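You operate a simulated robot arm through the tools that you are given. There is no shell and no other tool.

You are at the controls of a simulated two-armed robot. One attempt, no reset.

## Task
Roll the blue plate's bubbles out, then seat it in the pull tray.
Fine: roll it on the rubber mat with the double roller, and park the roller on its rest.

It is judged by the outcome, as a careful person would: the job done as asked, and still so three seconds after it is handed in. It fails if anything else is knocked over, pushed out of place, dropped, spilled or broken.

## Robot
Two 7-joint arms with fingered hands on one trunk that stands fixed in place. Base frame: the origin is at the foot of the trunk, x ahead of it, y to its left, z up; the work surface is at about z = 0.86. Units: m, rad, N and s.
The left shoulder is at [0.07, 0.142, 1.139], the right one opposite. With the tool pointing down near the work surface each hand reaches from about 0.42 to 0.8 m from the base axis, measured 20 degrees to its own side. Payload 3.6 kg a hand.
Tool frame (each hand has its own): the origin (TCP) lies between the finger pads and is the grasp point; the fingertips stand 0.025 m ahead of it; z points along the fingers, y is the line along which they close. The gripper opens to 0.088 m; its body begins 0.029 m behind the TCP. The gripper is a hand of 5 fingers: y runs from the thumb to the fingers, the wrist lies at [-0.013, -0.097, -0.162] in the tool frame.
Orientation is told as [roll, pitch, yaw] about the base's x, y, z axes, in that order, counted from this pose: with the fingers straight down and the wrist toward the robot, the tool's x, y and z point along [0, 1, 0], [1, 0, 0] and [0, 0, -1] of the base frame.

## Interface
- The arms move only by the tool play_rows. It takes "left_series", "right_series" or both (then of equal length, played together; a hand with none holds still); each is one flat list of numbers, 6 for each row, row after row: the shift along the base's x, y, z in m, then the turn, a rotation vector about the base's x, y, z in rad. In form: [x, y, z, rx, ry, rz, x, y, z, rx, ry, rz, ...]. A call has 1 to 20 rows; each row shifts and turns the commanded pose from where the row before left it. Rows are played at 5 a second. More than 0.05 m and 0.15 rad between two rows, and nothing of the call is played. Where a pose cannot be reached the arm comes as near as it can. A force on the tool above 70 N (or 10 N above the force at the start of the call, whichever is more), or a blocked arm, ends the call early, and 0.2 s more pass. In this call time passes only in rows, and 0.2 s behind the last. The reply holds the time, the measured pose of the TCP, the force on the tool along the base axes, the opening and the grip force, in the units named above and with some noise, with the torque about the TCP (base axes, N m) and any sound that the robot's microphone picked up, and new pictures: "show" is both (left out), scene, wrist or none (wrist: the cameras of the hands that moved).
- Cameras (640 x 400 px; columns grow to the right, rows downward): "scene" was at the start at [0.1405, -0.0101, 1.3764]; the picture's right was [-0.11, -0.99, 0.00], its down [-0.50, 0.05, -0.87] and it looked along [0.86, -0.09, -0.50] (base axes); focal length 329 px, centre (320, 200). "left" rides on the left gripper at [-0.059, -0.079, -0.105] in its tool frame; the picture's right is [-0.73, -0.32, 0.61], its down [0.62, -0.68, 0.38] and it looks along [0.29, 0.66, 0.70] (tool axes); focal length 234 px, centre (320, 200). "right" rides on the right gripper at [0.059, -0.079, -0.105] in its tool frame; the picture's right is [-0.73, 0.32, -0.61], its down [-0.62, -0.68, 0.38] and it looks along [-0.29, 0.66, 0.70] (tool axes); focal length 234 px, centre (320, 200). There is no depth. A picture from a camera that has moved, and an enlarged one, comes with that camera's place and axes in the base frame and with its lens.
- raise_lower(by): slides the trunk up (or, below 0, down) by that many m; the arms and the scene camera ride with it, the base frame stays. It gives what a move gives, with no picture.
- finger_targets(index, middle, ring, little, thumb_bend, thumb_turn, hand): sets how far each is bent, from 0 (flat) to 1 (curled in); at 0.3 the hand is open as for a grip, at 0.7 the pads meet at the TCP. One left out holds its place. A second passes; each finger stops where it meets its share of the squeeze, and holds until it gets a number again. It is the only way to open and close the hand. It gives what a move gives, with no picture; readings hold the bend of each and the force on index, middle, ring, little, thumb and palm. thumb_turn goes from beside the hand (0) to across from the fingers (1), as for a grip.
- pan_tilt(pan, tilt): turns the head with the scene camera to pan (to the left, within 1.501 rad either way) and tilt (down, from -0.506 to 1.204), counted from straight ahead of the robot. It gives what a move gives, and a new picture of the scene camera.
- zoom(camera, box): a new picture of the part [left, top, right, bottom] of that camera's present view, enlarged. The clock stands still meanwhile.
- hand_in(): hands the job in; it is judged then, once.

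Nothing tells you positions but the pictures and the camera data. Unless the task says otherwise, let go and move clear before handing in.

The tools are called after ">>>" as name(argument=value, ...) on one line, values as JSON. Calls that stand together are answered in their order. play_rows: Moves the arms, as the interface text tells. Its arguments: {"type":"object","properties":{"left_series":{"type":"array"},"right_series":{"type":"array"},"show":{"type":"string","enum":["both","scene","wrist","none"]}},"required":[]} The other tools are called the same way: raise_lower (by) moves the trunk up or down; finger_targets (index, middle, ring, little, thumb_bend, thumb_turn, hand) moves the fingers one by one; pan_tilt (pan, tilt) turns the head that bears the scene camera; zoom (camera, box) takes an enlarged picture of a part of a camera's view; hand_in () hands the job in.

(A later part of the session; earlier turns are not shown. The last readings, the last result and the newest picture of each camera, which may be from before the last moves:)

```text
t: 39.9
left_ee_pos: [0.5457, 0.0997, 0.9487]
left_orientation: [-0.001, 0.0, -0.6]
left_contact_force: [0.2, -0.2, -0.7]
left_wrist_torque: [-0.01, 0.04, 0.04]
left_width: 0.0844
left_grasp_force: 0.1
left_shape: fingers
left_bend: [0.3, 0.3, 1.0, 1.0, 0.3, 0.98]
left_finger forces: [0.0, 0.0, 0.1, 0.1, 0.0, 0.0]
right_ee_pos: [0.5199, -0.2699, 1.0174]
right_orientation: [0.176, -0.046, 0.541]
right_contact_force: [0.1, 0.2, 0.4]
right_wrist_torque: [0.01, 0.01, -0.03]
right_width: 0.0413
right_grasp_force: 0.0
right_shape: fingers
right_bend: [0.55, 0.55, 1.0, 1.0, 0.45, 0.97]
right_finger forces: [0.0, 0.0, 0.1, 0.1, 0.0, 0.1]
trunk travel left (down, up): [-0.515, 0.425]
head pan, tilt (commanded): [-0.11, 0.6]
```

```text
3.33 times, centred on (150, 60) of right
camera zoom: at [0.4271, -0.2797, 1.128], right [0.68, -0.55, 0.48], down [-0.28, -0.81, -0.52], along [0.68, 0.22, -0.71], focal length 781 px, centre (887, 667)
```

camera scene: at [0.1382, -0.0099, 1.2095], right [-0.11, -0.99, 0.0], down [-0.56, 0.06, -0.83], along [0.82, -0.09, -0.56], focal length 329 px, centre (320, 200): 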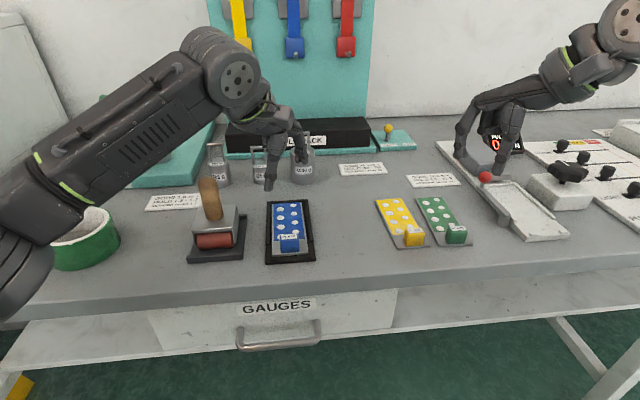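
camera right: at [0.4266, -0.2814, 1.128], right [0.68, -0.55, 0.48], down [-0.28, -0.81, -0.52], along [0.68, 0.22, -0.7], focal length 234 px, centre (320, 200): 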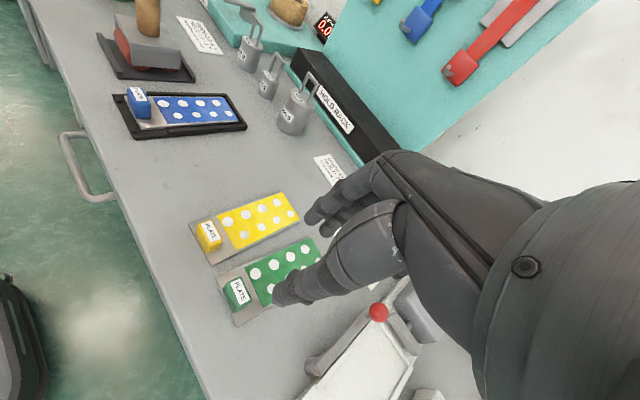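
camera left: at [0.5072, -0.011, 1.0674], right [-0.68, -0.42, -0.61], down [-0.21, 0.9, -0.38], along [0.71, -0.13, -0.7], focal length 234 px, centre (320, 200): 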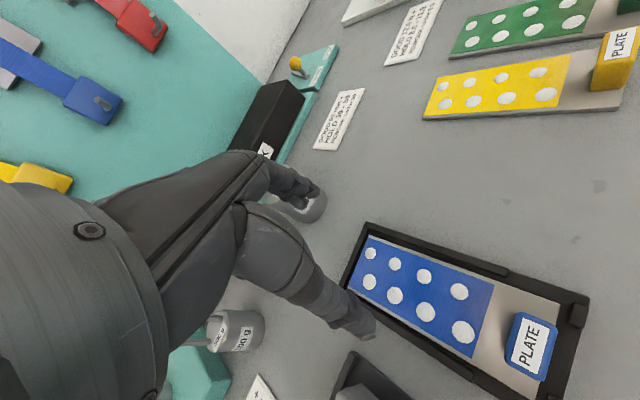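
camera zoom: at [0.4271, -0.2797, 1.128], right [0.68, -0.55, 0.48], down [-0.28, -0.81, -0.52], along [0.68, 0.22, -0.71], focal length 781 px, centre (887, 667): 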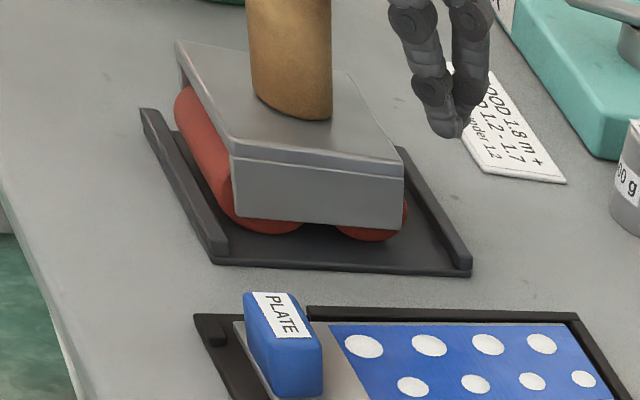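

The hand straddles the handle with clearance above the body. I'll lower a few more millimetres until the palm nears the handle top.

>>> play_rows(left_series=[0.0005, 0.0005, -0.004, 0, 0, 0, 0, 0, -0.003, 0, 0, 0], show="none")

>>> finger_targets(hand="left", index=0.5, middle=0.5, thumb_bend=0.5)

>>> zoom(camera="scene", box=[170, 150, 280, 260])

>>> zoom(camera="left", box=[240, 140, 460, 340])

```text
t: 40.5
left_ee_pos: [0.5449, 0.1008, 0.9418]
left_orientation: [-0.001, 0.0, -0.599]
left_contact_force: [-0.3, -0.1, 0.4]
left_wrist_torque: [-0.01, 0.01, 0.0]
left_width: 0.0843
left_grasp_force: 0.0
left_shape: fingers
left_bend: [0.3, 0.3, 1.0, 1.0, 0.3, 0.98]
left_finger forces: [0.1, 0.1, 0.0, 0.1, 0.1, 0.0]
right_ee_pos: [0.5205, -0.27, 1.0181]
right_orientation: [0.177, -0.044, 0.54]
right_contact_force: [0.0, -0.4, -0.2]
right_wrist_torque: [0.0, 0.0, 0.03]
right_width: 0.0414
right_grasp_force: 0.3
right_shape: fingers
right_bend: [0.55, 0.55, 1.0, 1.0, 0.45, 0.97]
right_finger forces: [0.1, 0.1, 0.1, 0.0, 0.0, 0.0]
trunk travel left (down, up): [-0.515, 0.425]
head pan, tilt (commanded): [-0.11, 0.6]
```

```text
t: 41.5
left_ee_pos: [0.5455, 0.1006, 0.9427]
left_orientation: [0.001, 0.0, -0.6]
left_contact_force: [-0.4, -0.6, -0.5]
left_wrist_torque: [-0.01, 0.02, -0.03]
left_width: 0.0419
left_grasp_force: 0.1
left_shape: fingers
left_bend: [0.5, 0.5, 1.0, 1.0, 0.5, 0.98]
left_finger forces: [0.0, 0.0, 0.0, 0.0, 0.1, 0.0]
right_ee_pos: [0.5192, -0.2698, 1.0197]
right_orientation: [0.177, -0.045, 0.542]
right_contact_force: [-0.4, -0.5, 0.2]
right_wrist_torque: [-0.02, -0.01, -0.01]
right_width: 0.0414
right_grasp_force: 0.1
right_shape: fingers
right_bend: [0.55, 0.55, 1.0, 1.0, 0.45, 0.97]
right_finger forces: [0.0, 0.1, 0.0, 0.0, 0.0, 0.0]
trunk travel left (down, up): [-0.515, 0.425]
head pan, tilt (commanded): [-0.11, 0.6]
```

```text
3.64 times, centred on (225, 205) of scene
camera zoom: at [0.1385, -0.01, 1.2095], right [-0.11, -0.99, 0.0], down [-0.56, 0.06, -0.82], along [0.82, -0.09, -0.57], focal length 1197 px, centre (666, 182)
```

zoom: 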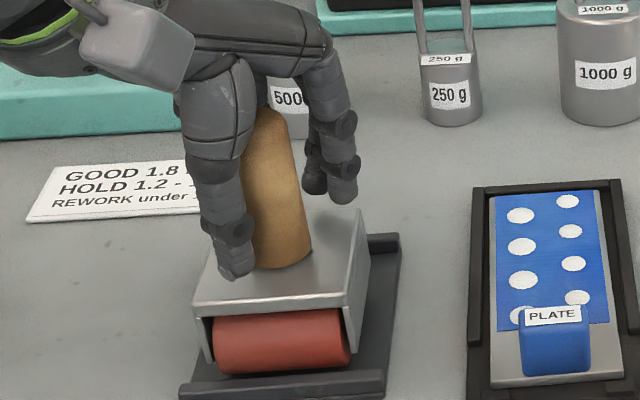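

```text
2.00 times, centred on (350, 240) of left
camera zoom: at [0.4478, 0.0968, 1.0479], right [-0.68, -0.42, -0.61], down [-0.21, 0.9, -0.38], along [0.71, -0.13, -0.7], focal length 468 px, centre (260, 120)
```

zoom: 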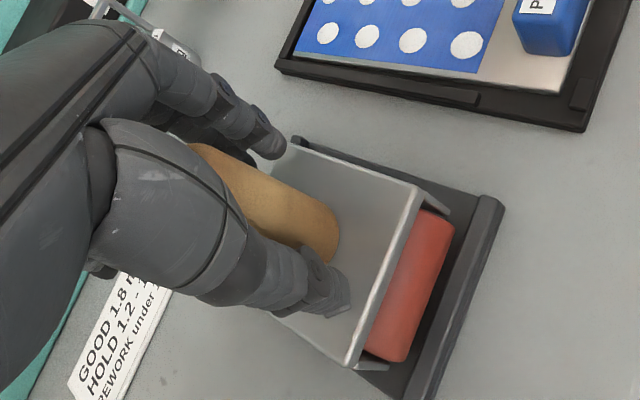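

Good alignment. I'll close index, middle and thumb on the handle.

>>> finger_targets(hand="left", index=0.75, middle=0.75, thumb_bend=0.75)

>>> zoom(camera="scene", box=[170, 150, 280, 260])

>>> zoom(camera="left", box=[240, 140, 460, 340])

```text
t: 42.5
left_ee_pos: [0.5459, 0.1013, 0.9406]
left_orientation: [0.0, 0.002, -0.6]
left_contact_force: [0.5, 0.9, -0.1]
left_wrist_torque: [0.07, 0.01, -0.01]
left_width: 0.0125
left_grasp_force: 12.6
left_shape: fingers
left_bend: [0.73, 0.65, 1.0, 1.0, 0.62, 0.96]
left_finger forces: [6.5, 7.5, 0.0, 0.1, 11.5, 0.1]
right_ee_pos: [0.5198, -0.269, 1.0182]
right_orientation: [0.176, -0.044, 0.541]
right_contact_force: [0.6, -0.2, -0.9]
right_wrist_torque: [-0.01, -0.01, -0.04]
right_width: 0.0416
right_grasp_force: 0.0
right_shape: fingers
right_bend: [0.55, 0.55, 1.0, 1.0, 0.45, 0.97]
right_finger forces: [0.0, 0.0, 0.1, 0.1, 0.1, 0.0]
trunk travel left (down, up): [-0.515, 0.425]
head pan, tilt (commanded): [-0.11, 0.6]
```

```text
3.64 times, centred on (225, 205) of scene
camera zoom: at [0.1391, -0.0097, 1.2094], right [-0.11, -0.99, 0.0], down [-0.56, 0.06, -0.82], along [0.82, -0.09, -0.57], focal length 1197 px, centre (666, 182)
```

zoom: 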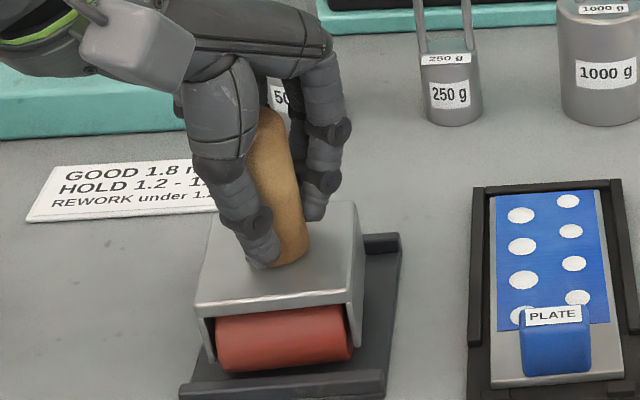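

```text
2.00 times, centred on (350, 240) of left
camera zoom: at [0.4484, 0.097, 1.0474], right [-0.68, -0.42, -0.61], down [-0.21, 0.9, -0.38], along [0.71, -0.13, -0.7], focal length 468 px, centre (260, 120)
```

zoom: 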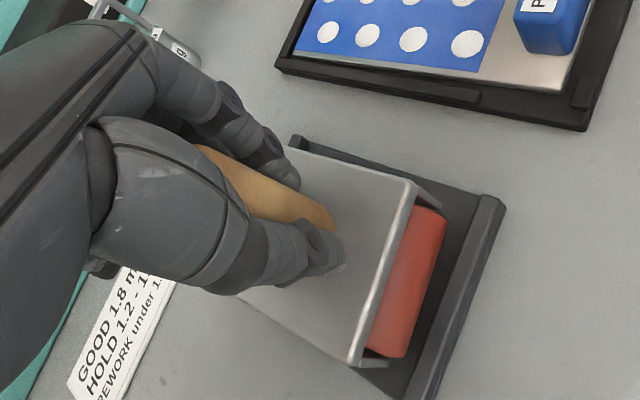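

The handle is gripped at about 12 N. I'll lift slowly and check that the roller comes up level.

>>> play_rows(left_series=[0, 0, 0.005, 0, 0, 0, 0, 0, 0.008, 0, 0, 0, 0, 0, 0.012, 0, 0, 0, 0, 0, 0.015, 0, 0, 0, 0, 0, 0, 0, 0, 0], show="none")

>>> zoom(camera="scene", box=[170, 130, 320, 260])

>>> zoom(camera="right", box=[60, 0, 240, 120])

>>> zoom(camera="left", box=[240, 100, 460, 300])

```text
t: 43.7
left_ee_pos: [0.5469, 0.1015, 0.9807]
left_orientation: [-0.002, 0.001, -0.602]
left_contact_force: [0.0, -0.6, -5.2]
left_wrist_torque: [-0.01, 0.02, 0.02]
left_width: 0.0128
left_grasp_force: 13.2
left_shape: fingers
left_bend: [0.73, 0.65, 1.0, 1.0, 0.63, 0.95]
left_finger forces: [7.2, 7.1, 0.1, 0.0, 11.4, 0.1]
right_ee_pos: [0.5204, -0.2692, 1.0175]
right_orientation: [0.176, -0.044, 0.542]
right_contact_force: [0.2, 0.5, -0.4]
right_wrist_torque: [0.02, 0.0, 0.0]
right_width: 0.0414
right_grasp_force: 0.1
right_shape: fingers
right_bend: [0.55, 0.55, 1.0, 1.0, 0.45, 0.97]
right_finger forces: [0.1, 0.0, 0.0, 0.1, 0.0, 0.0]
trunk travel left (down, up): [-0.515, 0.425]
head pan, tilt (commanded): [-0.11, 0.6]
```

```text
3.08 times, centred on (245, 195) of scene
camera zoom: at [0.1395, -0.0097, 1.2094], right [-0.11, -0.99, 0.0], down [-0.56, 0.06, -0.82], along [0.82, -0.09, -0.57], focal length 1013 px, centre (551, 215)
```

zoom: 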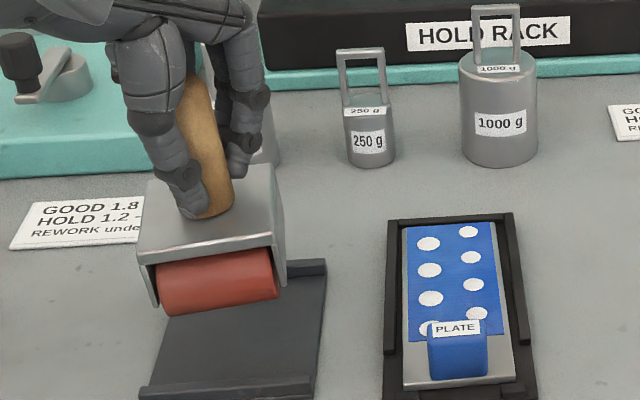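

```text
3.33 times, centred on (150, 60) of right
camera zoom: at [0.4278, -0.2795, 1.1278], right [0.68, -0.55, 0.48], down [-0.28, -0.81, -0.52], along [0.68, 0.22, -0.71], focal length 781 px, centre (887, 667)
```

zoom: 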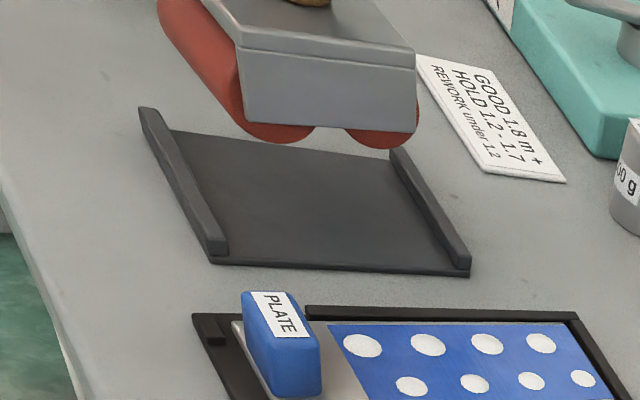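

```text
2.00 times, centred on (350, 200) of left
camera zoom: at [0.449, 0.098, 1.0872], right [-0.68, -0.42, -0.61], down [-0.21, 0.9, -0.38], along [0.7, -0.13, -0.7], focal length 468 px, centre (260, 200)
```

zoom: 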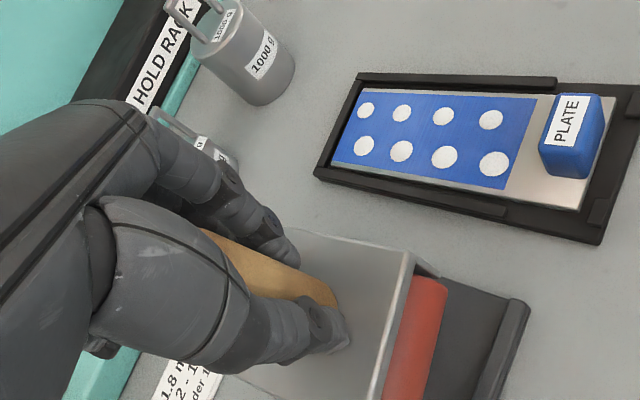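

The roller (about 5 N) is up; it may have yawed or tilted slightly in the grip. Zooming to measure it.

>>> zoom(camera="left", box=[340, 160, 520, 360])

>>> zoom(camera="scene", box=[185, 160, 255, 250])

>>> zoom(camera="right", box=[90, 0, 210, 80])

```text
2.00 times, centred on (430, 260) of left
camera zoom: at [0.449, 0.098, 1.0872], right [-0.68, -0.42, -0.61], down [-0.21, 0.9, -0.38], along [0.7, -0.13, -0.7], focal length 468 px, centre (100, 80)
```

zoom: 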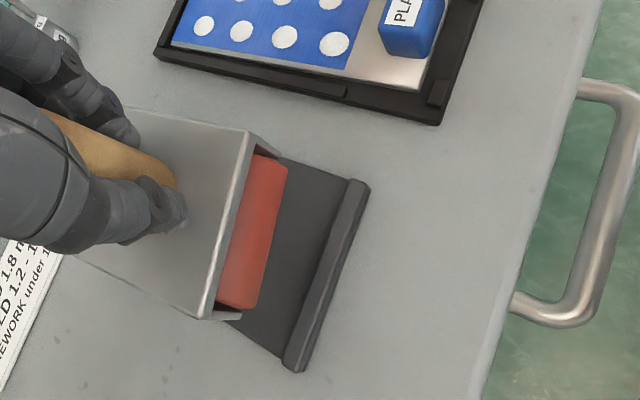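

```text
4.44 times, centred on (220, 205) of scene
camera zoom: at [0.1395, -0.0097, 1.2094], right [-0.11, -0.99, 0.0], down [-0.56, 0.06, -0.82], along [0.82, -0.09, -0.57], focal length 1463 px, centre (764, 178)
```

zoom: 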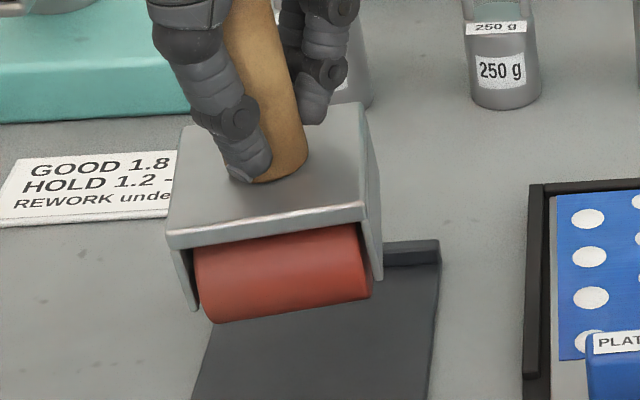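

```text
5.00 times, centred on (150, 40) of right
camera zoom: at [0.4278, -0.2795, 1.1278], right [0.68, -0.55, 0.48], down [-0.28, -0.81, -0.52], along [0.68, 0.22, -0.71], focal length 1171 px, centre (1170, 1000)
```

zoom: 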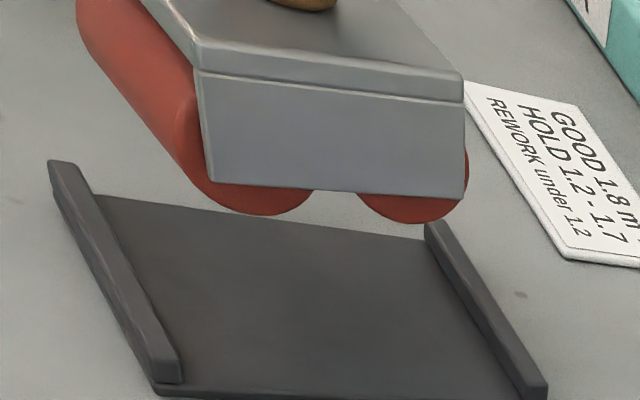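

The roller is yawed about +0.13 rad and rolled slightly in the grip; its centre is about (-3, +4) mm from the TCP. I'll straighten it by turning the hand while carrying it above the plate.

>>> play_rows(left_series=[0.0045, -0.015, 0.006, 0.0075, 0, -0.022, 0.0047, -0.019, 0.005, 0.0075, 0, -0.022, 0.0047, -0.019, 0.004, 0.0075, 0, -0.022, 0.0047, -0.019, 0, 0.0075, 0, -0.022, 0.0047, -0.019, 0, 0.0075, 0, -0.022, 0.0047, -0.0195, 0, 0.0065, 0, -0.02, 0, 0, 0, 0, 0, 0], show="none")

>>> zoom(camera="scene", box=[240, 140, 340, 270])

>>> zoom(camera="left", box=[300, 140, 500, 360])

>>> zoom(camera="right", box=[80, 20, 280, 160])

```text
t: 45.3
left_ee_pos: [0.573, -0.0093, 0.9968]
left_orientation: [0.033, 0.029, -0.73]
left_contact_force: [0.1, 0.0, -6.3]
left_wrist_torque: [-0.01, 0.01, -0.01]
left_width: 0.0125
left_grasp_force: 13.4
left_shape: fingers
left_bend: [0.73, 0.72, 1.0, 1.0, 0.63, 0.95]
left_finger forces: [7.4, 7.2, 0.0, 0.1, 11.5, 0.0]
right_ee_pos: [0.521, -0.2694, 1.0172]
right_orientation: [0.176, -0.045, 0.542]
right_contact_force: [-0.2, 0.8, 0.1]
right_wrist_torque: [0.03, -0.01, -0.01]
right_width: 0.0412
right_grasp_force: 0.0
right_shape: fingers
right_bend: [0.55, 0.55, 1.0, 1.0, 0.45, 0.97]
right_finger forces: [0.0, 0.0, 0.0, 0.0, 0.0, 0.1]
trunk travel left (down, up): [-0.515, 0.425]
head pan, tilt (commanded): [-0.11, 0.6]
```

```text
3.08 times, centred on (290, 205) of scene
camera zoom: at [0.1392, -0.0094, 1.2094], right [-0.11, -0.99, 0.0], down [-0.56, 0.06, -0.82], along [0.82, -0.09, -0.57], focal length 1013 px, centre (412, 185)
```

zoom: 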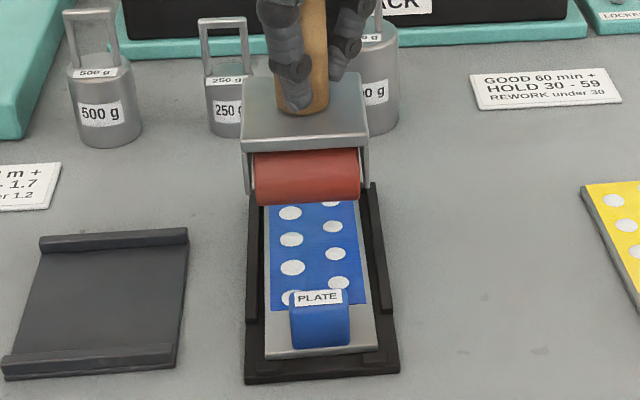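

```text
1.82 times, centred on (400, 250) of left
camera zoom: at [0.4753, -0.0048, 1.1024], right [-0.72, -0.3, -0.62], down [-0.09, 0.93, -0.34], along [0.68, -0.19, -0.7], focal length 426 px, centre (174, 109)
```

zoom: 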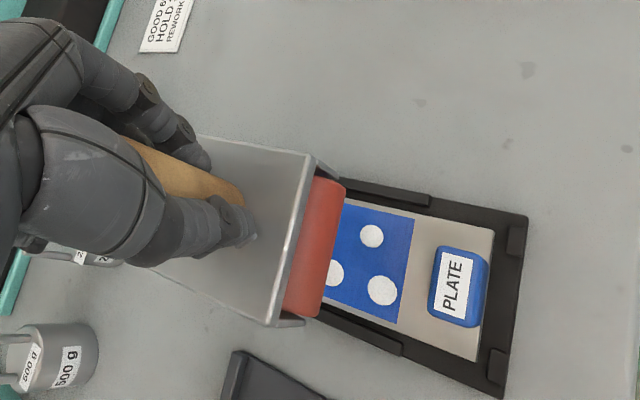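

```text
2.86 times, centred on (180, 90) of right
camera zoom: at [0.4275, -0.2792, 1.128], right [0.68, -0.55, 0.48], down [-0.28, -0.81, -0.52], along [0.68, 0.22, -0.71], focal length 669 px, centre (720, 514)
```

zoom: 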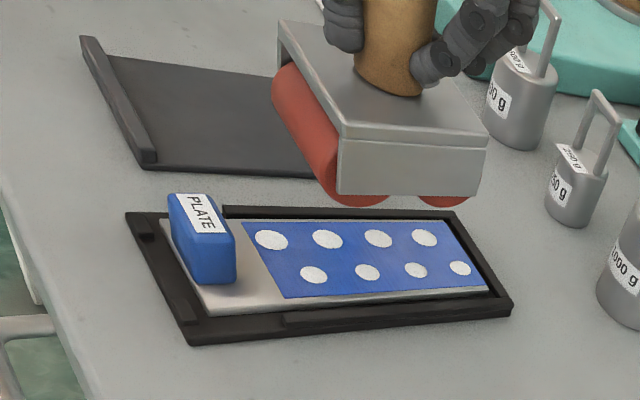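

The roller is straight over the plate (centre ≈(0.567, -0.004), yaw ≈0). I'll correct the small pitch and lower to just above the film.

>>> play_rows(left_series=[0, 0, -0.012, 0, -0.01, 0, 0, 0, -0.012, 0, -0.01, 0, 0, -0.001, -0.012, 0, -0.01, 0, 0, 0, -0.008, 0, 0, 0, 0, 0, 0, 0, 0, 0], show="none")

>>> zoom(camera="scene", box=[240, 160, 340, 270])

>>> zoom(camera="right", box=[90, 40, 270, 160])

```text
t: 46.5
left_ee_pos: [0.5733, -0.0108, 0.9513]
left_orientation: [0.054, 0.006, -0.729]
left_contact_force: [0.1, 0.4, -6.0]
left_wrist_torque: [-0.02, -0.01, 0.0]
left_width: 0.0123
left_grasp_force: 13.4
left_shape: fingers
left_bend: [0.73, 0.72, 1.0, 1.0, 0.63, 0.95]
left_finger forces: [7.4, 7.1, 0.1, 0.1, 11.7, 0.1]
right_ee_pos: [0.5215, -0.2708, 1.018]
right_orientation: [0.175, -0.045, 0.541]
right_contact_force: [-0.3, 0.7, 0.9]
right_wrist_torque: [-0.02, -0.01, -0.02]
right_width: 0.0414
right_grasp_force: 0.0
right_shape: fingers
right_bend: [0.55, 0.55, 1.0, 1.0, 0.45, 0.97]
right_finger forces: [0.0, 0.0, 0.0, 0.0, 0.1, 0.1]
trunk travel left (down, up): [-0.515, 0.425]
head pan, tilt (commanded): [-0.11, 0.6]
```

```text
3.64 times, centred on (290, 215) of scene
camera zoom: at [0.1392, -0.0101, 1.2094], right [-0.11, -0.99, 0.0], down [-0.56, 0.06, -0.82], along [0.82, -0.09, -0.57], focal length 1197 px, centre (429, 146)
```

zoom: 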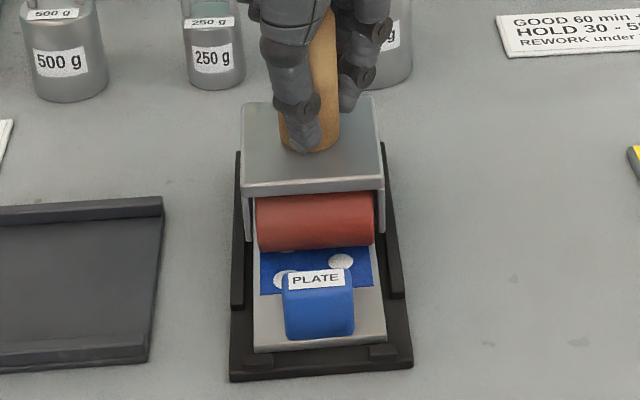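

```text
3.33 times, centred on (180, 100) of right
camera zoom: at [0.4275, -0.2799, 1.1278], right [0.68, -0.55, 0.48], down [-0.28, -0.81, -0.52], along [0.68, 0.22, -0.71], focal length 781 px, centre (787, 533)
```

zoom: 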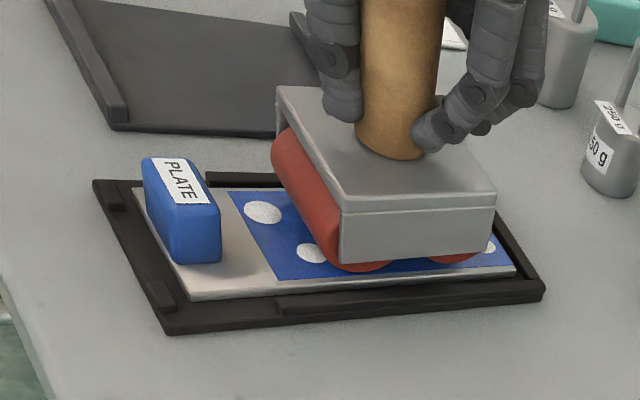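

The roller hovers a few millimetres above the film, well centred. Lowering gently to contact.

>>> play_rows(left_series=[0, 0, -0.003, 0, 0, 0, 0, 0, -0.003, 0, 0, 0, 0, 0, -0.002, 0, 0, 0, 0, 0, 0, 0, 0, 0], show="none")

>>> zoom(camera="right", box=[90, 40, 270, 160])

```text
t: 47.5
left_ee_pos: [0.5724, -0.0106, 0.9465]
left_orientation: [0.056, 0.004, -0.73]
left_contact_force: [-0.4, 0.1, 10.4]
left_wrist_torque: [-0.03, 0.32, -0.03]
left_width: 0.0118
left_grasp_force: 17.4
left_shape: fingers
left_bend: [0.73, 0.72, 1.0, 1.0, 0.63, 0.94]
left_finger forces: [8.4, 7.0, 6.8, 0.0, 13.1, 0.0]
right_ee_pos: [0.519, -0.2695, 1.0189]
right_orientation: [0.177, -0.045, 0.54]
right_contact_force: [-0.4, 0.2, 0.5]
right_wrist_torque: [-0.01, -0.01, -0.01]
right_width: 0.0417
right_grasp_force: 0.2
right_shape: fingers
right_bend: [0.55, 0.55, 1.0, 1.0, 0.45, 0.97]
right_finger forces: [0.0, 0.0, 0.0, 0.0, 0.1, 0.0]
trunk travel left (down, up): [-0.515, 0.425]
head pan, tilt (commanded): [-0.11, 0.6]
```

```text
3.33 times, centred on (180, 100) of right
camera zoom: at [0.4254, -0.2797, 1.1289], right [0.68, -0.55, 0.49], down [-0.28, -0.81, -0.52], along [0.68, 0.22, -0.7], focal length 781 px, centre (787, 533)
```

zoom: 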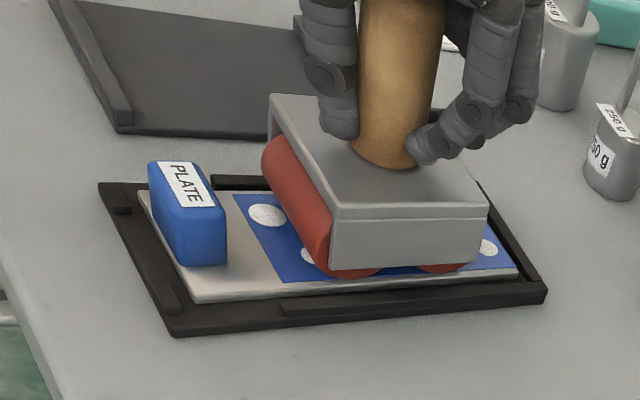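

Contact made with roughly 15 N on the film. I'll roll toward the tab first (15 mm), watching force.

>>> play_rows(left_series=[-0.004, 0, 0, 0, 0, 0, -0.004, 0, 0, 0, 0, 0, -0.004, 0, 0, 0, 0, 0, -0.002, 0, 0, 0, 0, 0], show="none")

>>> zoom(camera="scene", box=[240, 160, 340, 270])

>>> zoom(camera="right", box=[90, 40, 270, 160])

```text
t: 48.5
left_ee_pos: [0.559, -0.011, 0.9458]
left_orientation: [0.055, 0.004, -0.73]
left_contact_force: [0.4, -1.4, 11.1]
left_wrist_torque: [-0.04, 0.34, -0.07]
left_width: 0.0116
left_grasp_force: 17.9
left_shape: fingers
left_bend: [0.74, 0.72, 1.0, 1.0, 0.63, 0.94]
left_finger forces: [9.0, 7.2, 6.5, 0.0, 12.8, 0.1]
right_ee_pos: [0.5184, -0.2699, 1.0199]
right_orientation: [0.178, -0.047, 0.541]
right_contact_force: [-0.7, 0.0, 0.5]
right_wrist_torque: [0.03, 0.0, -0.01]
right_width: 0.0413
right_grasp_force: 0.0
right_shape: fingers
right_bend: [0.55, 0.55, 1.0, 1.0, 0.45, 0.97]
right_finger forces: [0.0, 0.0, 0.0, 0.1, 0.1, 0.0]
trunk travel left (down, up): [-0.515, 0.425]
head pan, tilt (commanded): [-0.11, 0.6]
```

```text
3.64 times, centred on (290, 215) of scene
camera zoom: at [0.1369, -0.0104, 1.2097], right [-0.11, -0.99, 0.0], down [-0.56, 0.06, -0.83], along [0.82, -0.09, -0.56], focal length 1197 px, centre (429, 146)
```

zoom: 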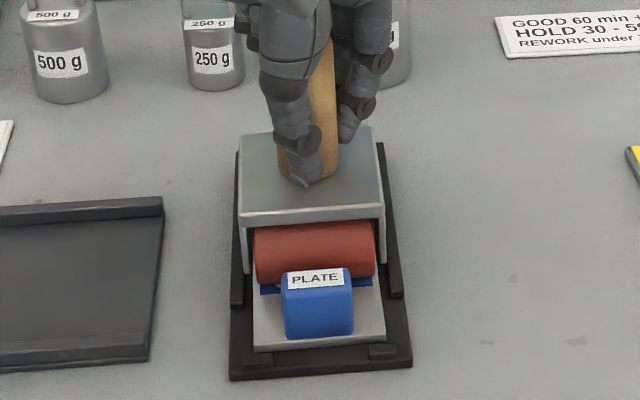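

```text
3.33 times, centred on (180, 100) of right
camera zoom: at [0.4254, -0.2802, 1.1287], right [0.68, -0.55, 0.49], down [-0.28, -0.81, -0.52], along [0.68, 0.22, -0.7], focal length 781 px, centre (787, 533)
```

zoom: 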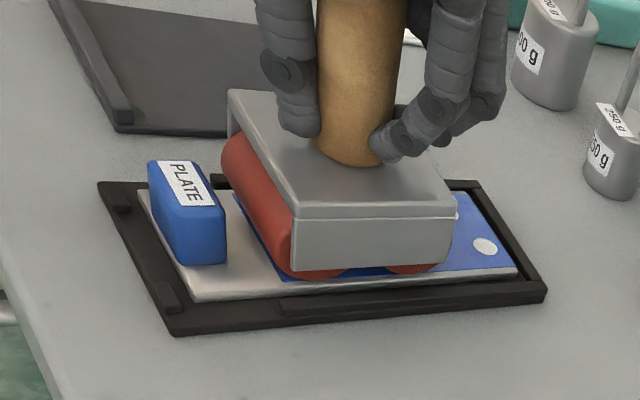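

The roll is smooth with steady force. There is still about 9 mm to the tab, so I'll roll 5 mm nearer to cover the film start, then roll to the far end.

>>> play_rows(left_series=[-0.0025, 0, 0, 0, 0, 0, -0.0025, 0, 0, 0, 0, 0, 0.004, 0, 0, 0, 0, 0, 0.005, 0, 0, 0, 0, 0, 0.005, 0, 0, 0, 0, 0, 0.005, 0, 0, 0, 0, 0, 0.005, 0, 0, 0, 0, 0, 0.005, 0, 0, 0, 0, 0, 0.005, 0, 0, 0, 0, 0, 0.005, 0, 0, 0, 0, 0, 0.004, 0, 0, 0, 0, 0], show="none")

>>> zoom(camera="scene", box=[240, 150, 340, 270])

>>> zoom(camera="right", box=[90, 40, 270, 160])

```text
t: 50.9
left_ee_pos: [0.5967, -0.0095, 0.945]
left_orientation: [0.055, 0.002, -0.729]
left_contact_force: [0.0, -1.1, 8.7]
left_wrist_torque: [-0.06, 0.25, -0.05]
left_width: 0.0115
left_grasp_force: 17.0
left_shape: fingers
left_bend: [0.74, 0.73, 1.0, 1.0, 0.63, 0.94]
left_finger forces: [8.6, 7.3, 5.7, 0.1, 12.8, 0.0]
right_ee_pos: [0.5186, -0.2698, 1.018]
right_orientation: [0.177, -0.048, 0.542]
right_contact_force: [0.4, -0.5, 0.5]
right_wrist_torque: [0.0, -0.02, -0.01]
right_width: 0.0413
right_grasp_force: 0.1
right_shape: fingers
right_bend: [0.55, 0.55, 1.0, 1.0, 0.45, 0.97]
right_finger forces: [0.0, 0.0, 0.0, 0.0, 0.1, 0.0]
trunk travel left (down, up): [-0.515, 0.425]
head pan, tilt (commanded): [-0.11, 0.6]
```

```text
3.33 times, centred on (290, 210) of scene
camera zoom: at [0.1372, -0.0102, 1.2097], right [-0.11, -0.99, 0.0], down [-0.56, 0.06, -0.83], along [0.82, -0.09, -0.56], focal length 1097 px, centre (420, 167)
```

zoom: 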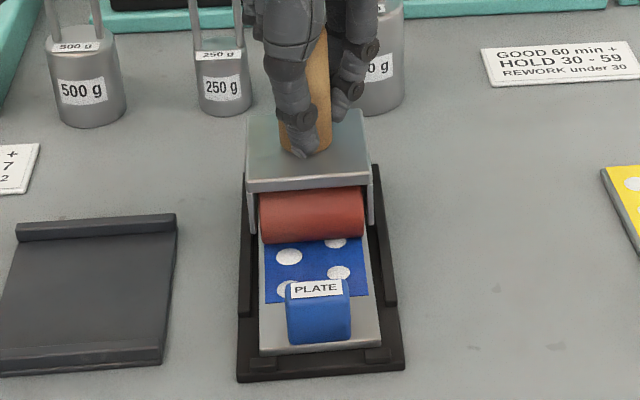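

```text
3.33 times, centred on (180, 100) of right
camera zoom: at [0.4257, -0.28, 1.1286], right [0.68, -0.55, 0.49], down [-0.28, -0.81, -0.52], along [0.68, 0.22, -0.7], focal length 781 px, centre (787, 533)
```

zoom: 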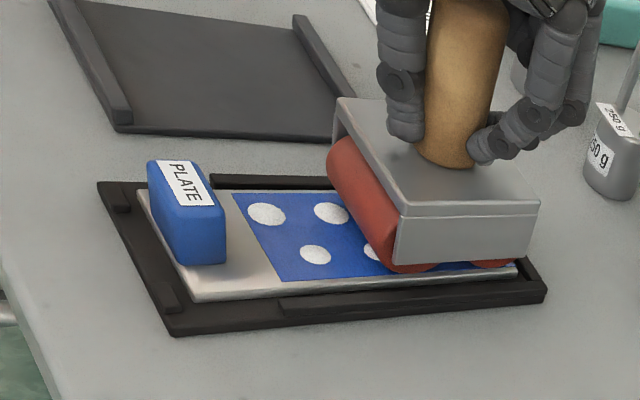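

The first pass left the bubbles, and the torque shows mostly the near roller is loaded. I'll tip the roller slightly so both rollers bear and press harder.

>>> play_rows(left_series=[0, 0, -0.001, 0, 0.01, 0, 0, 0, -0.001, 0, 0.01, 0, 0, 0, -0.001, 0, 0.01, 0], show="none")

>>> zoom(camera="right", box=[120, 60, 260, 150])

```text
t: 51.7
left_ee_pos: [0.5966, -0.0106, 0.9434]
left_orientation: [0.036, 0.024, -0.73]
left_contact_force: [0.0, -1.3, 18.2]
left_wrist_torque: [-0.05, 0.07, -0.02]
left_width: 0.0114
left_grasp_force: 17.0
left_shape: fingers
left_bend: [0.74, 0.73, 1.0, 1.0, 0.63, 0.94]
left_finger forces: [9.0, 10.9, 0.1, 0.1, 15.0, 0.1]
right_ee_pos: [0.5179, -0.2699, 1.0194]
right_orientation: [0.176, -0.049, 0.541]
right_contact_force: [0.1, -0.1, -0.1]
right_wrist_torque: [0.02, 0.0, -0.01]
right_width: 0.0415
right_grasp_force: 0.1
right_shape: fingers
right_bend: [0.55, 0.55, 1.0, 1.0, 0.45, 0.97]
right_finger forces: [0.1, 0.0, 0.0, 0.1, 0.0, 0.1]
trunk travel left (down, up): [-0.515, 0.425]
head pan, tilt (commanded): [-0.11, 0.6]
```

```text
4.44 times, centred on (190, 105) of right
camera zoom: at [0.4243, -0.2801, 1.1292], right [0.68, -0.55, 0.49], down [-0.28, -0.81, -0.52], along [0.68, 0.22, -0.7], focal length 1041 px, centre (898, 622)
```

zoom: 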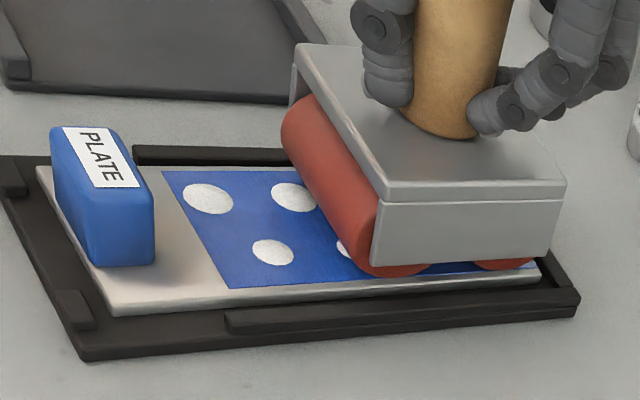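

Now about 24 N bears on both rollers, balanced. Rolling back toward the tab.

>>> play_rows(left_series=[-0.005, 0, 0, 0, 0, 0, -0.005, 0, 0, 0, 0, 0, -0.005, 0, 0, 0, 0, 0, -0.005, 0, 0, 0, 0, 0, -0.005, 0, 0, 0, 0, 0, -0.005, 0, 0, 0, 0, 0, -0.005, 0, 0, 0, 0, 0, -0.004, 0, 0, 0, 0, 0, -0.003, 0, 0, 0, 0, 0], show="none")

>>> zoom(camera="right", box=[100, 50, 260, 150])

>>> zoom(camera="scene", box=[240, 150, 340, 270])

```text
t: 53.7
left_ee_pos: [0.5513, -0.0115, 0.9432]
left_orientation: [0.037, 0.024, -0.732]
left_contact_force: [0.2, -4.1, 22.0]
left_wrist_torque: [-0.08, 0.09, -0.04]
left_width: 0.0109
left_grasp_force: 18.0
left_shape: fingers
left_bend: [0.74, 0.73, 1.0, 1.0, 0.64, 0.94]
left_finger forces: [9.6, 11.1, 0.0, 0.0, 15.7, 0.1]
right_ee_pos: [0.5182, -0.27, 1.0197]
right_orientation: [0.177, -0.048, 0.542]
right_contact_force: [-0.6, -1.5, 0.7]
right_wrist_torque: [0.0, -0.02, 0.01]
right_width: 0.0414
right_grasp_force: 0.0
right_shape: fingers
right_bend: [0.55, 0.55, 1.0, 1.0, 0.45, 0.97]
right_finger forces: [0.0, 0.1, 0.0, 0.0, 0.0, 0.0]
trunk travel left (down, up): [-0.515, 0.425]
head pan, tilt (commanded): [-0.11, 0.6]
```

```text
4.00 times, centred on (180, 100) of right
camera zoom: at [0.4239, -0.2803, 1.1293], right [0.68, -0.55, 0.49], down [-0.28, -0.81, -0.52], along [0.68, 0.22, -0.7], focal length 937 px, centre (880, 600)
```

zoom: 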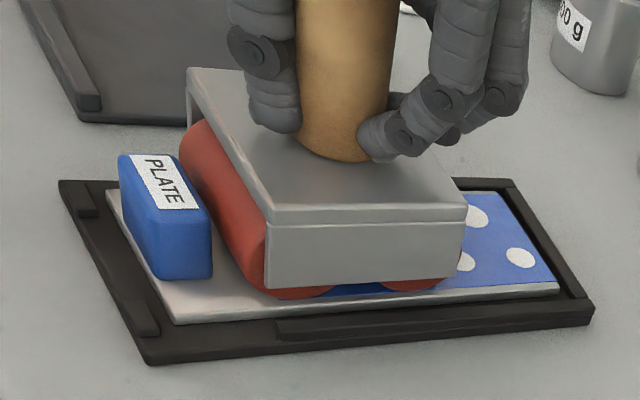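

```text
3.33 times, centred on (290, 210) of scene
camera zoom: at [0.1352, -0.0106, 1.21], right [-0.11, -0.99, 0.0], down [-0.56, 0.06, -0.83], along [0.82, -0.09, -0.56], focal length 1097 px, centre (420, 167)
```

zoom: 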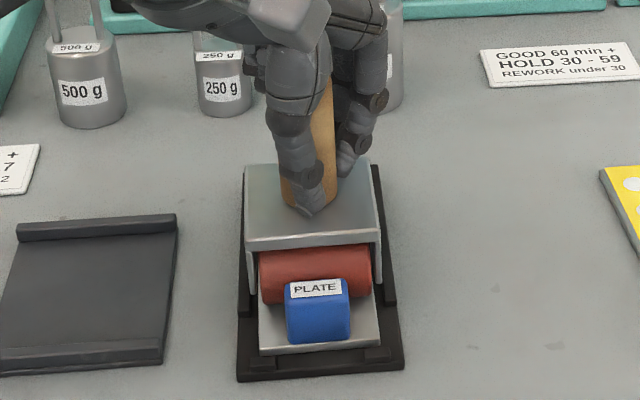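

I'll roll forward the full length again at this force and then look at the film just rolled.

>>> play_rows(left_series=[0.004, 0, 0, 0, 0, 0, 0.005, 0, 0, 0, 0, 0, 0.005, 0, 0, 0, 0, 0, 0.005, 0, 0, 0, 0, 0, 0.005, 0, 0, 0, 0, 0, 0.005, 0, 0, 0, 0, 0, 0.005, 0, 0, 0, 0, 0, 0.005, 0, 0, 0, 0, 0, 0.005, 0, 0, 0, 0, 0, 0.005, 0, 0, 0, 0, 0, 0.003, 0, 0, 0, 0, 0], show="none")

>>> zoom(camera="right", box=[100, 50, 260, 150])

>>> zoom(camera="scene", box=[240, 150, 340, 270])

```text
t: 56.1
left_ee_pos: [0.6061, -0.0102, 0.9429]
left_orientation: [0.036, 0.024, -0.729]
left_contact_force: [0.5, -0.2, 15.9]
left_wrist_torque: [-0.03, 0.02, 0.01]
left_width: 0.0111
left_grasp_force: 18.4
left_shape: fingers
left_bend: [0.74, 0.73, 1.0, 1.0, 0.64, 0.94]
left_finger forces: [8.7, 9.8, 1.8, 0.1, 15.5, 0.1]
right_ee_pos: [0.5169, -0.2699, 1.0191]
right_orientation: [0.176, -0.049, 0.54]
right_contact_force: [-0.4, -0.2, -0.6]
right_wrist_torque: [0.03, 0.05, 0.03]
right_width: 0.0412
right_grasp_force: 0.1
right_shape: fingers
right_bend: [0.55, 0.55, 1.0, 1.0, 0.45, 0.97]
right_finger forces: [0.1, 0.0, 0.1, 0.0, 0.0, 0.0]
trunk travel left (down, up): [-0.515, 0.425]
head pan, tilt (commanded): [-0.11, 0.6]
```

```text
4.00 times, centred on (180, 100) of right
camera zoom: at [0.4245, -0.2798, 1.1291], right [0.68, -0.55, 0.49], down [-0.28, -0.81, -0.52], along [0.68, 0.22, -0.7], focal length 937 px, centre (880, 600)
```

zoom: 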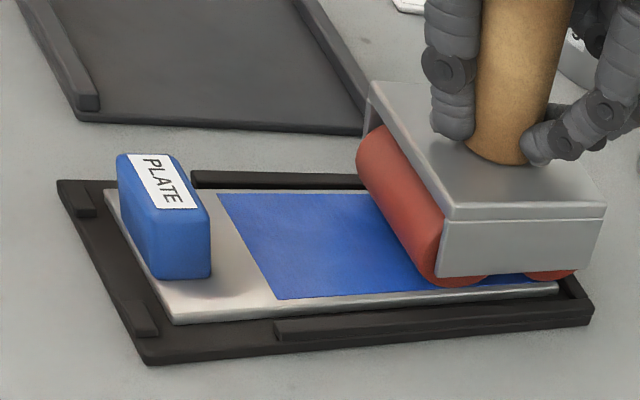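

```text
3.33 times, centred on (290, 210) of scene
camera zoom: at [0.1359, -0.01, 1.2098], right [-0.11, -0.99, 0.0], down [-0.56, 0.06, -0.83], along [0.82, -0.09, -0.56], focal length 1097 px, centre (420, 167)
```

zoom: 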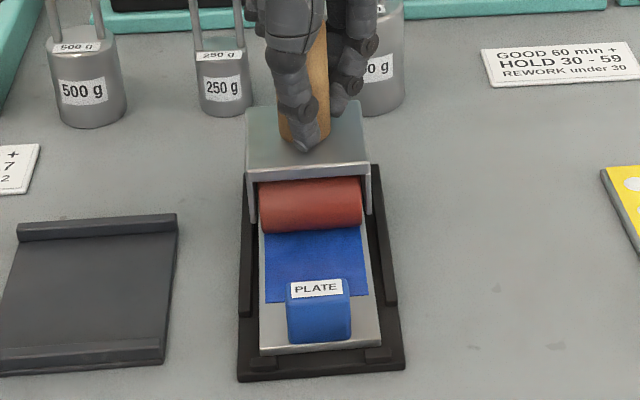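

The near bubbles are gone. I'll roll back to the tab end and check the far region.

>>> play_rows(left_series=[-0.004, 0, 0, 0, 0, 0, -0.005, 0, 0, 0, 0, 0, -0.005, 0, 0, 0, 0, 0, -0.005, 0, 0, 0, 0, 0, -0.005, 0, 0, 0, 0, 0, -0.005, 0, 0, 0, 0, 0, -0.005, 0, 0, 0, 0, 0, -0.005, 0, 0, 0, 0, 0, -0.005, 0, 0, 0, 0, 0, -0.005, 0, 0, 0, 0, 0, -0.003, 0, 0, 0, 0, 0], show="none")

>>> zoom(camera="right", box=[100, 50, 260, 150])

>>> zoom(camera="scene", box=[240, 150, 340, 270])

```text
t: 58.5
left_ee_pos: [0.5524, -0.0107, 0.9437]
left_orientation: [0.036, 0.025, -0.729]
left_contact_force: [0.6, -5.1, 21.3]
left_wrist_torque: [-0.08, -0.01, 0.0]
left_width: 0.0104
left_grasp_force: 18.8
left_shape: fingers
left_bend: [0.74, 0.73, 1.0, 1.0, 0.64, 0.93]
left_finger forces: [9.9, 11.1, 1.6, 0.0, 15.4, 0.0]
right_ee_pos: [0.5175, -0.2705, 1.0189]
right_orientation: [0.177, -0.049, 0.541]
right_contact_force: [0.0, -1.0, 0.1]
right_wrist_torque: [0.0, 0.02, -0.04]
right_width: 0.0415
right_grasp_force: 0.0
right_shape: fingers
right_bend: [0.55, 0.55, 1.0, 1.0, 0.45, 0.97]
right_finger forces: [0.1, 0.1, 0.0, 0.0, 0.0, 0.0]
trunk travel left (down, up): [-0.515, 0.425]
head pan, tilt (commanded): [-0.11, 0.6]
```

```text
4.00 times, centred on (180, 100) of right
camera zoom: at [0.4242, -0.2807, 1.129], right [0.68, -0.55, 0.49], down [-0.28, -0.81, -0.52], along [0.68, 0.22, -0.7], focal length 937 px, centre (880, 600)
```

zoom: 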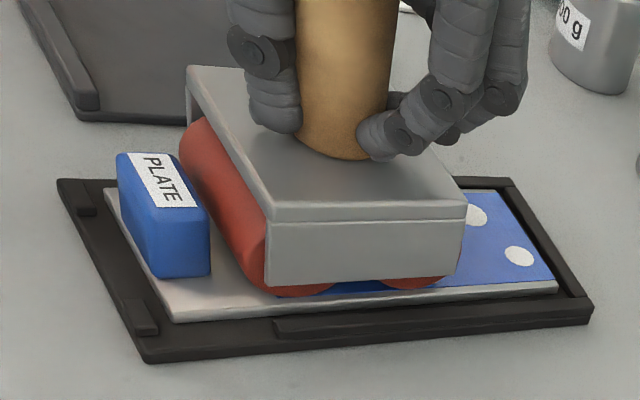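

```text
3.33 times, centred on (290, 210) of scene
camera zoom: at [0.1356, -0.011, 1.2099], right [-0.11, -0.99, 0.0], down [-0.56, 0.06, -0.83], along [0.82, -0.09, -0.56], focal length 1097 px, centre (420, 167)
```

zoom: 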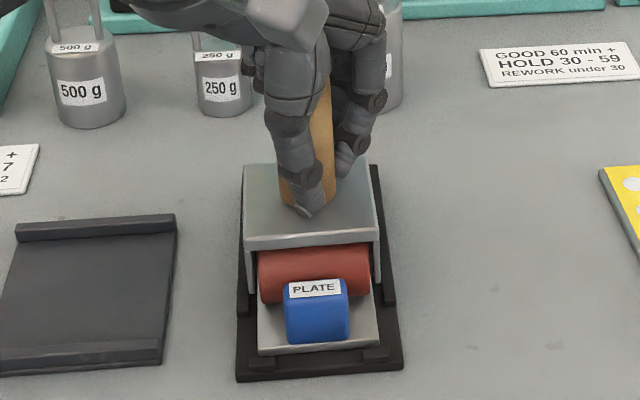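

Bubbles are gone except the two dots nearest the far end. I'll roll to the far end, a little farther and with slightly more press, and work it back and forth there.

>>> play_rows(left_series=[0.005, 0, 0, 0, 0, 0, 0.007, 0, 0, 0, 0, 0, 0.008, 0, 0, 0, 0, 0, 0.008, 0, -0.0003, 0, 0, 0, 0.008, 0, -0.0003, 0, 0, 0, 0.008, 0, -0.0003, 0, 0, 0, 0.006, 0, -0.0003, 0, 0, 0, 0.004, 0, 0, 0, 0, 0, 0.002, 0, 0, 0, 0, 0, 0.002, 0, 0, 0, 0, 0, 0.002, 0, 0, 0, 0, 0], show="none")

>>> zoom(camera="right", box=[130, 60, 270, 150])

>>> zoom(camera="scene", box=[240, 150, 340, 270])

```text
t: 60.9
left_ee_pos: [0.6137, -0.0104, 0.9436]
left_orientation: [0.033, 0.028, -0.729]
left_contact_force: [0.0, 0.6, 14.7]
left_wrist_torque: [-0.1, 0.18, -0.03]
left_width: 0.0105
left_grasp_force: 18.0
left_shape: fingers
left_bend: [0.74, 0.73, 1.0, 1.0, 0.64, 0.93]
left_finger forces: [8.3, 9.0, 3.4, 0.0, 14.8, 0.0]
right_ee_pos: [0.5179, -0.2703, 1.0189]
right_orientation: [0.176, -0.046, 0.541]
right_contact_force: [0.0, -0.9, 0.2]
right_wrist_torque: [-0.02, -0.02, 0.0]
right_width: 0.0412
right_grasp_force: 0.1
right_shape: fingers
right_bend: [0.55, 0.55, 1.0, 1.0, 0.45, 0.97]
right_finger forces: [0.0, 0.0, 0.1, 0.0, 0.1, 0.1]
trunk travel left (down, up): [-0.515, 0.425]
head pan, tilt (commanded): [-0.11, 0.6]
```

```text
4.44 times, centred on (200, 105) of right
camera zoom: at [0.425, -0.2795, 1.129], right [0.68, -0.55, 0.49], down [-0.28, -0.81, -0.52], along [0.68, 0.22, -0.7], focal length 1041 px, centre (853, 622)
```

zoom: 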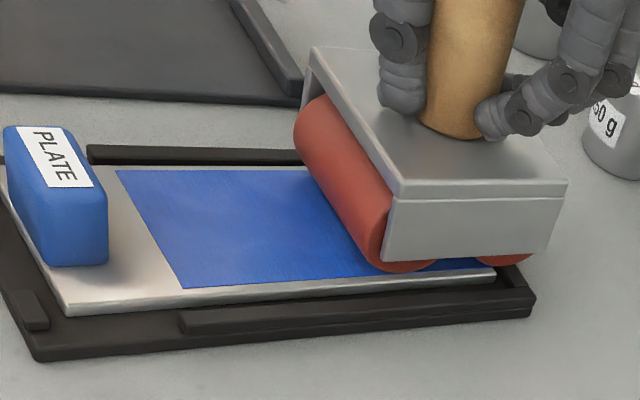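

```text
3.33 times, centred on (290, 210) of scene
camera zoom: at [0.1364, -0.0097, 1.2098], right [-0.11, -0.99, 0.0], down [-0.56, 0.06, -0.83], along [0.82, -0.09, -0.56], focal length 1097 px, centre (420, 167)
```

zoom: 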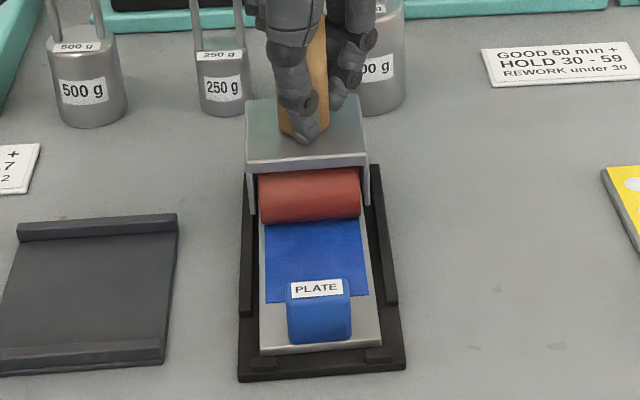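

The far roller has passed over the film's far edge. I'll roll back and check that region.

>>> play_rows(left_series=[-0.003, 0, 0, 0, 0, 0, -0.005, 0, 0, 0, 0, 0, -0.005, 0, 0, 0, 0, 0, -0.006, 0, 0, 0, 0, 0, -0.006, 0, 0, 0, 0, 0, -0.006, 0, 0.0003, 0, 0, 0, -0.006, 0, 0.0003, 0, 0, 0, -0.006, 0, 0.0003, 0, 0, 0, -0.006, 0, 0.0003, 0, 0, 0, -0.006, 0, 0, 0, 0, 0, -0.004, 0, 0, 0, 0, 0], show="none")

>>> zoom(camera="right", box=[100, 50, 260, 150])

>>> zoom(camera="scene", box=[240, 150, 340, 270])

```text
t: 63.3
left_ee_pos: [0.5557, -0.0108, 0.9433]
left_orientation: [0.035, 0.026, -0.73]
left_contact_force: [-0.9, -5.5, 10.1]
left_wrist_torque: [-0.18, -0.04, -0.03]
left_width: 0.0105
left_grasp_force: 18.2
left_shape: fingers
left_bend: [0.74, 0.73, 1.0, 1.0, 0.64, 0.93]
left_finger forces: [9.8, 9.9, 2.3, 0.0, 14.6, 0.0]
right_ee_pos: [0.5191, -0.2717, 1.018]
right_orientation: [0.177, -0.048, 0.542]
right_contact_force: [-0.3, -0.3, 0.8]
right_wrist_torque: [0.0, -0.04, -0.05]
right_width: 0.0412
right_grasp_force: 0.1
right_shape: fingers
right_bend: [0.55, 0.55, 1.0, 1.0, 0.45, 0.97]
right_finger forces: [0.0, 0.1, 0.1, 0.1, 0.0, 0.1]
trunk travel left (down, up): [-0.515, 0.425]
head pan, tilt (commanded): [-0.11, 0.6]
```

```text
4.00 times, centred on (180, 100) of right
camera zoom: at [0.4255, -0.2809, 1.1284], right [0.68, -0.55, 0.48], down [-0.28, -0.81, -0.52], along [0.68, 0.22, -0.7], focal length 937 px, centre (880, 600)
```

zoom: 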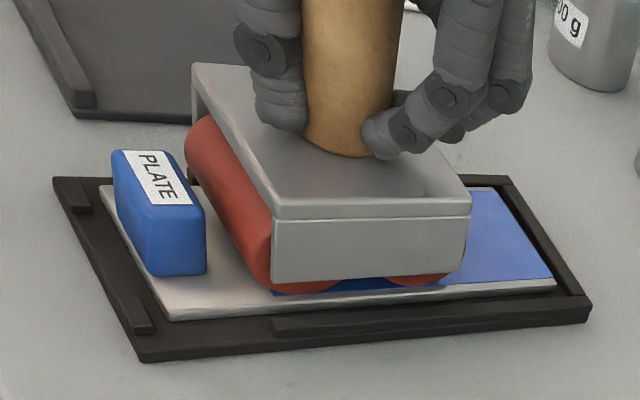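

```text
3.33 times, centred on (290, 210) of scene
camera zoom: at [0.137, -0.0112, 1.2097], right [-0.11, -0.99, 0.0], down [-0.56, 0.06, -0.83], along [0.82, -0.09, -0.56], focal length 1097 px, centre (420, 167)
```

zoom: 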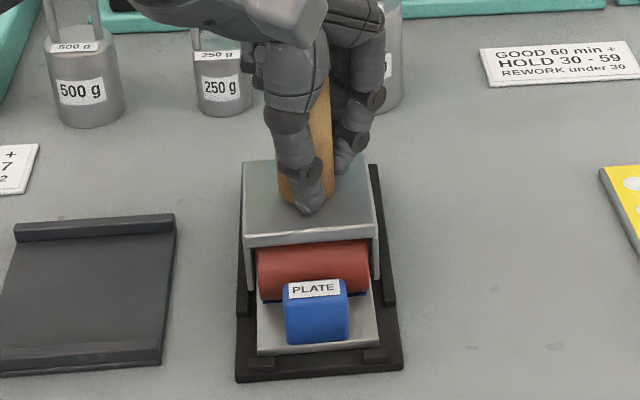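

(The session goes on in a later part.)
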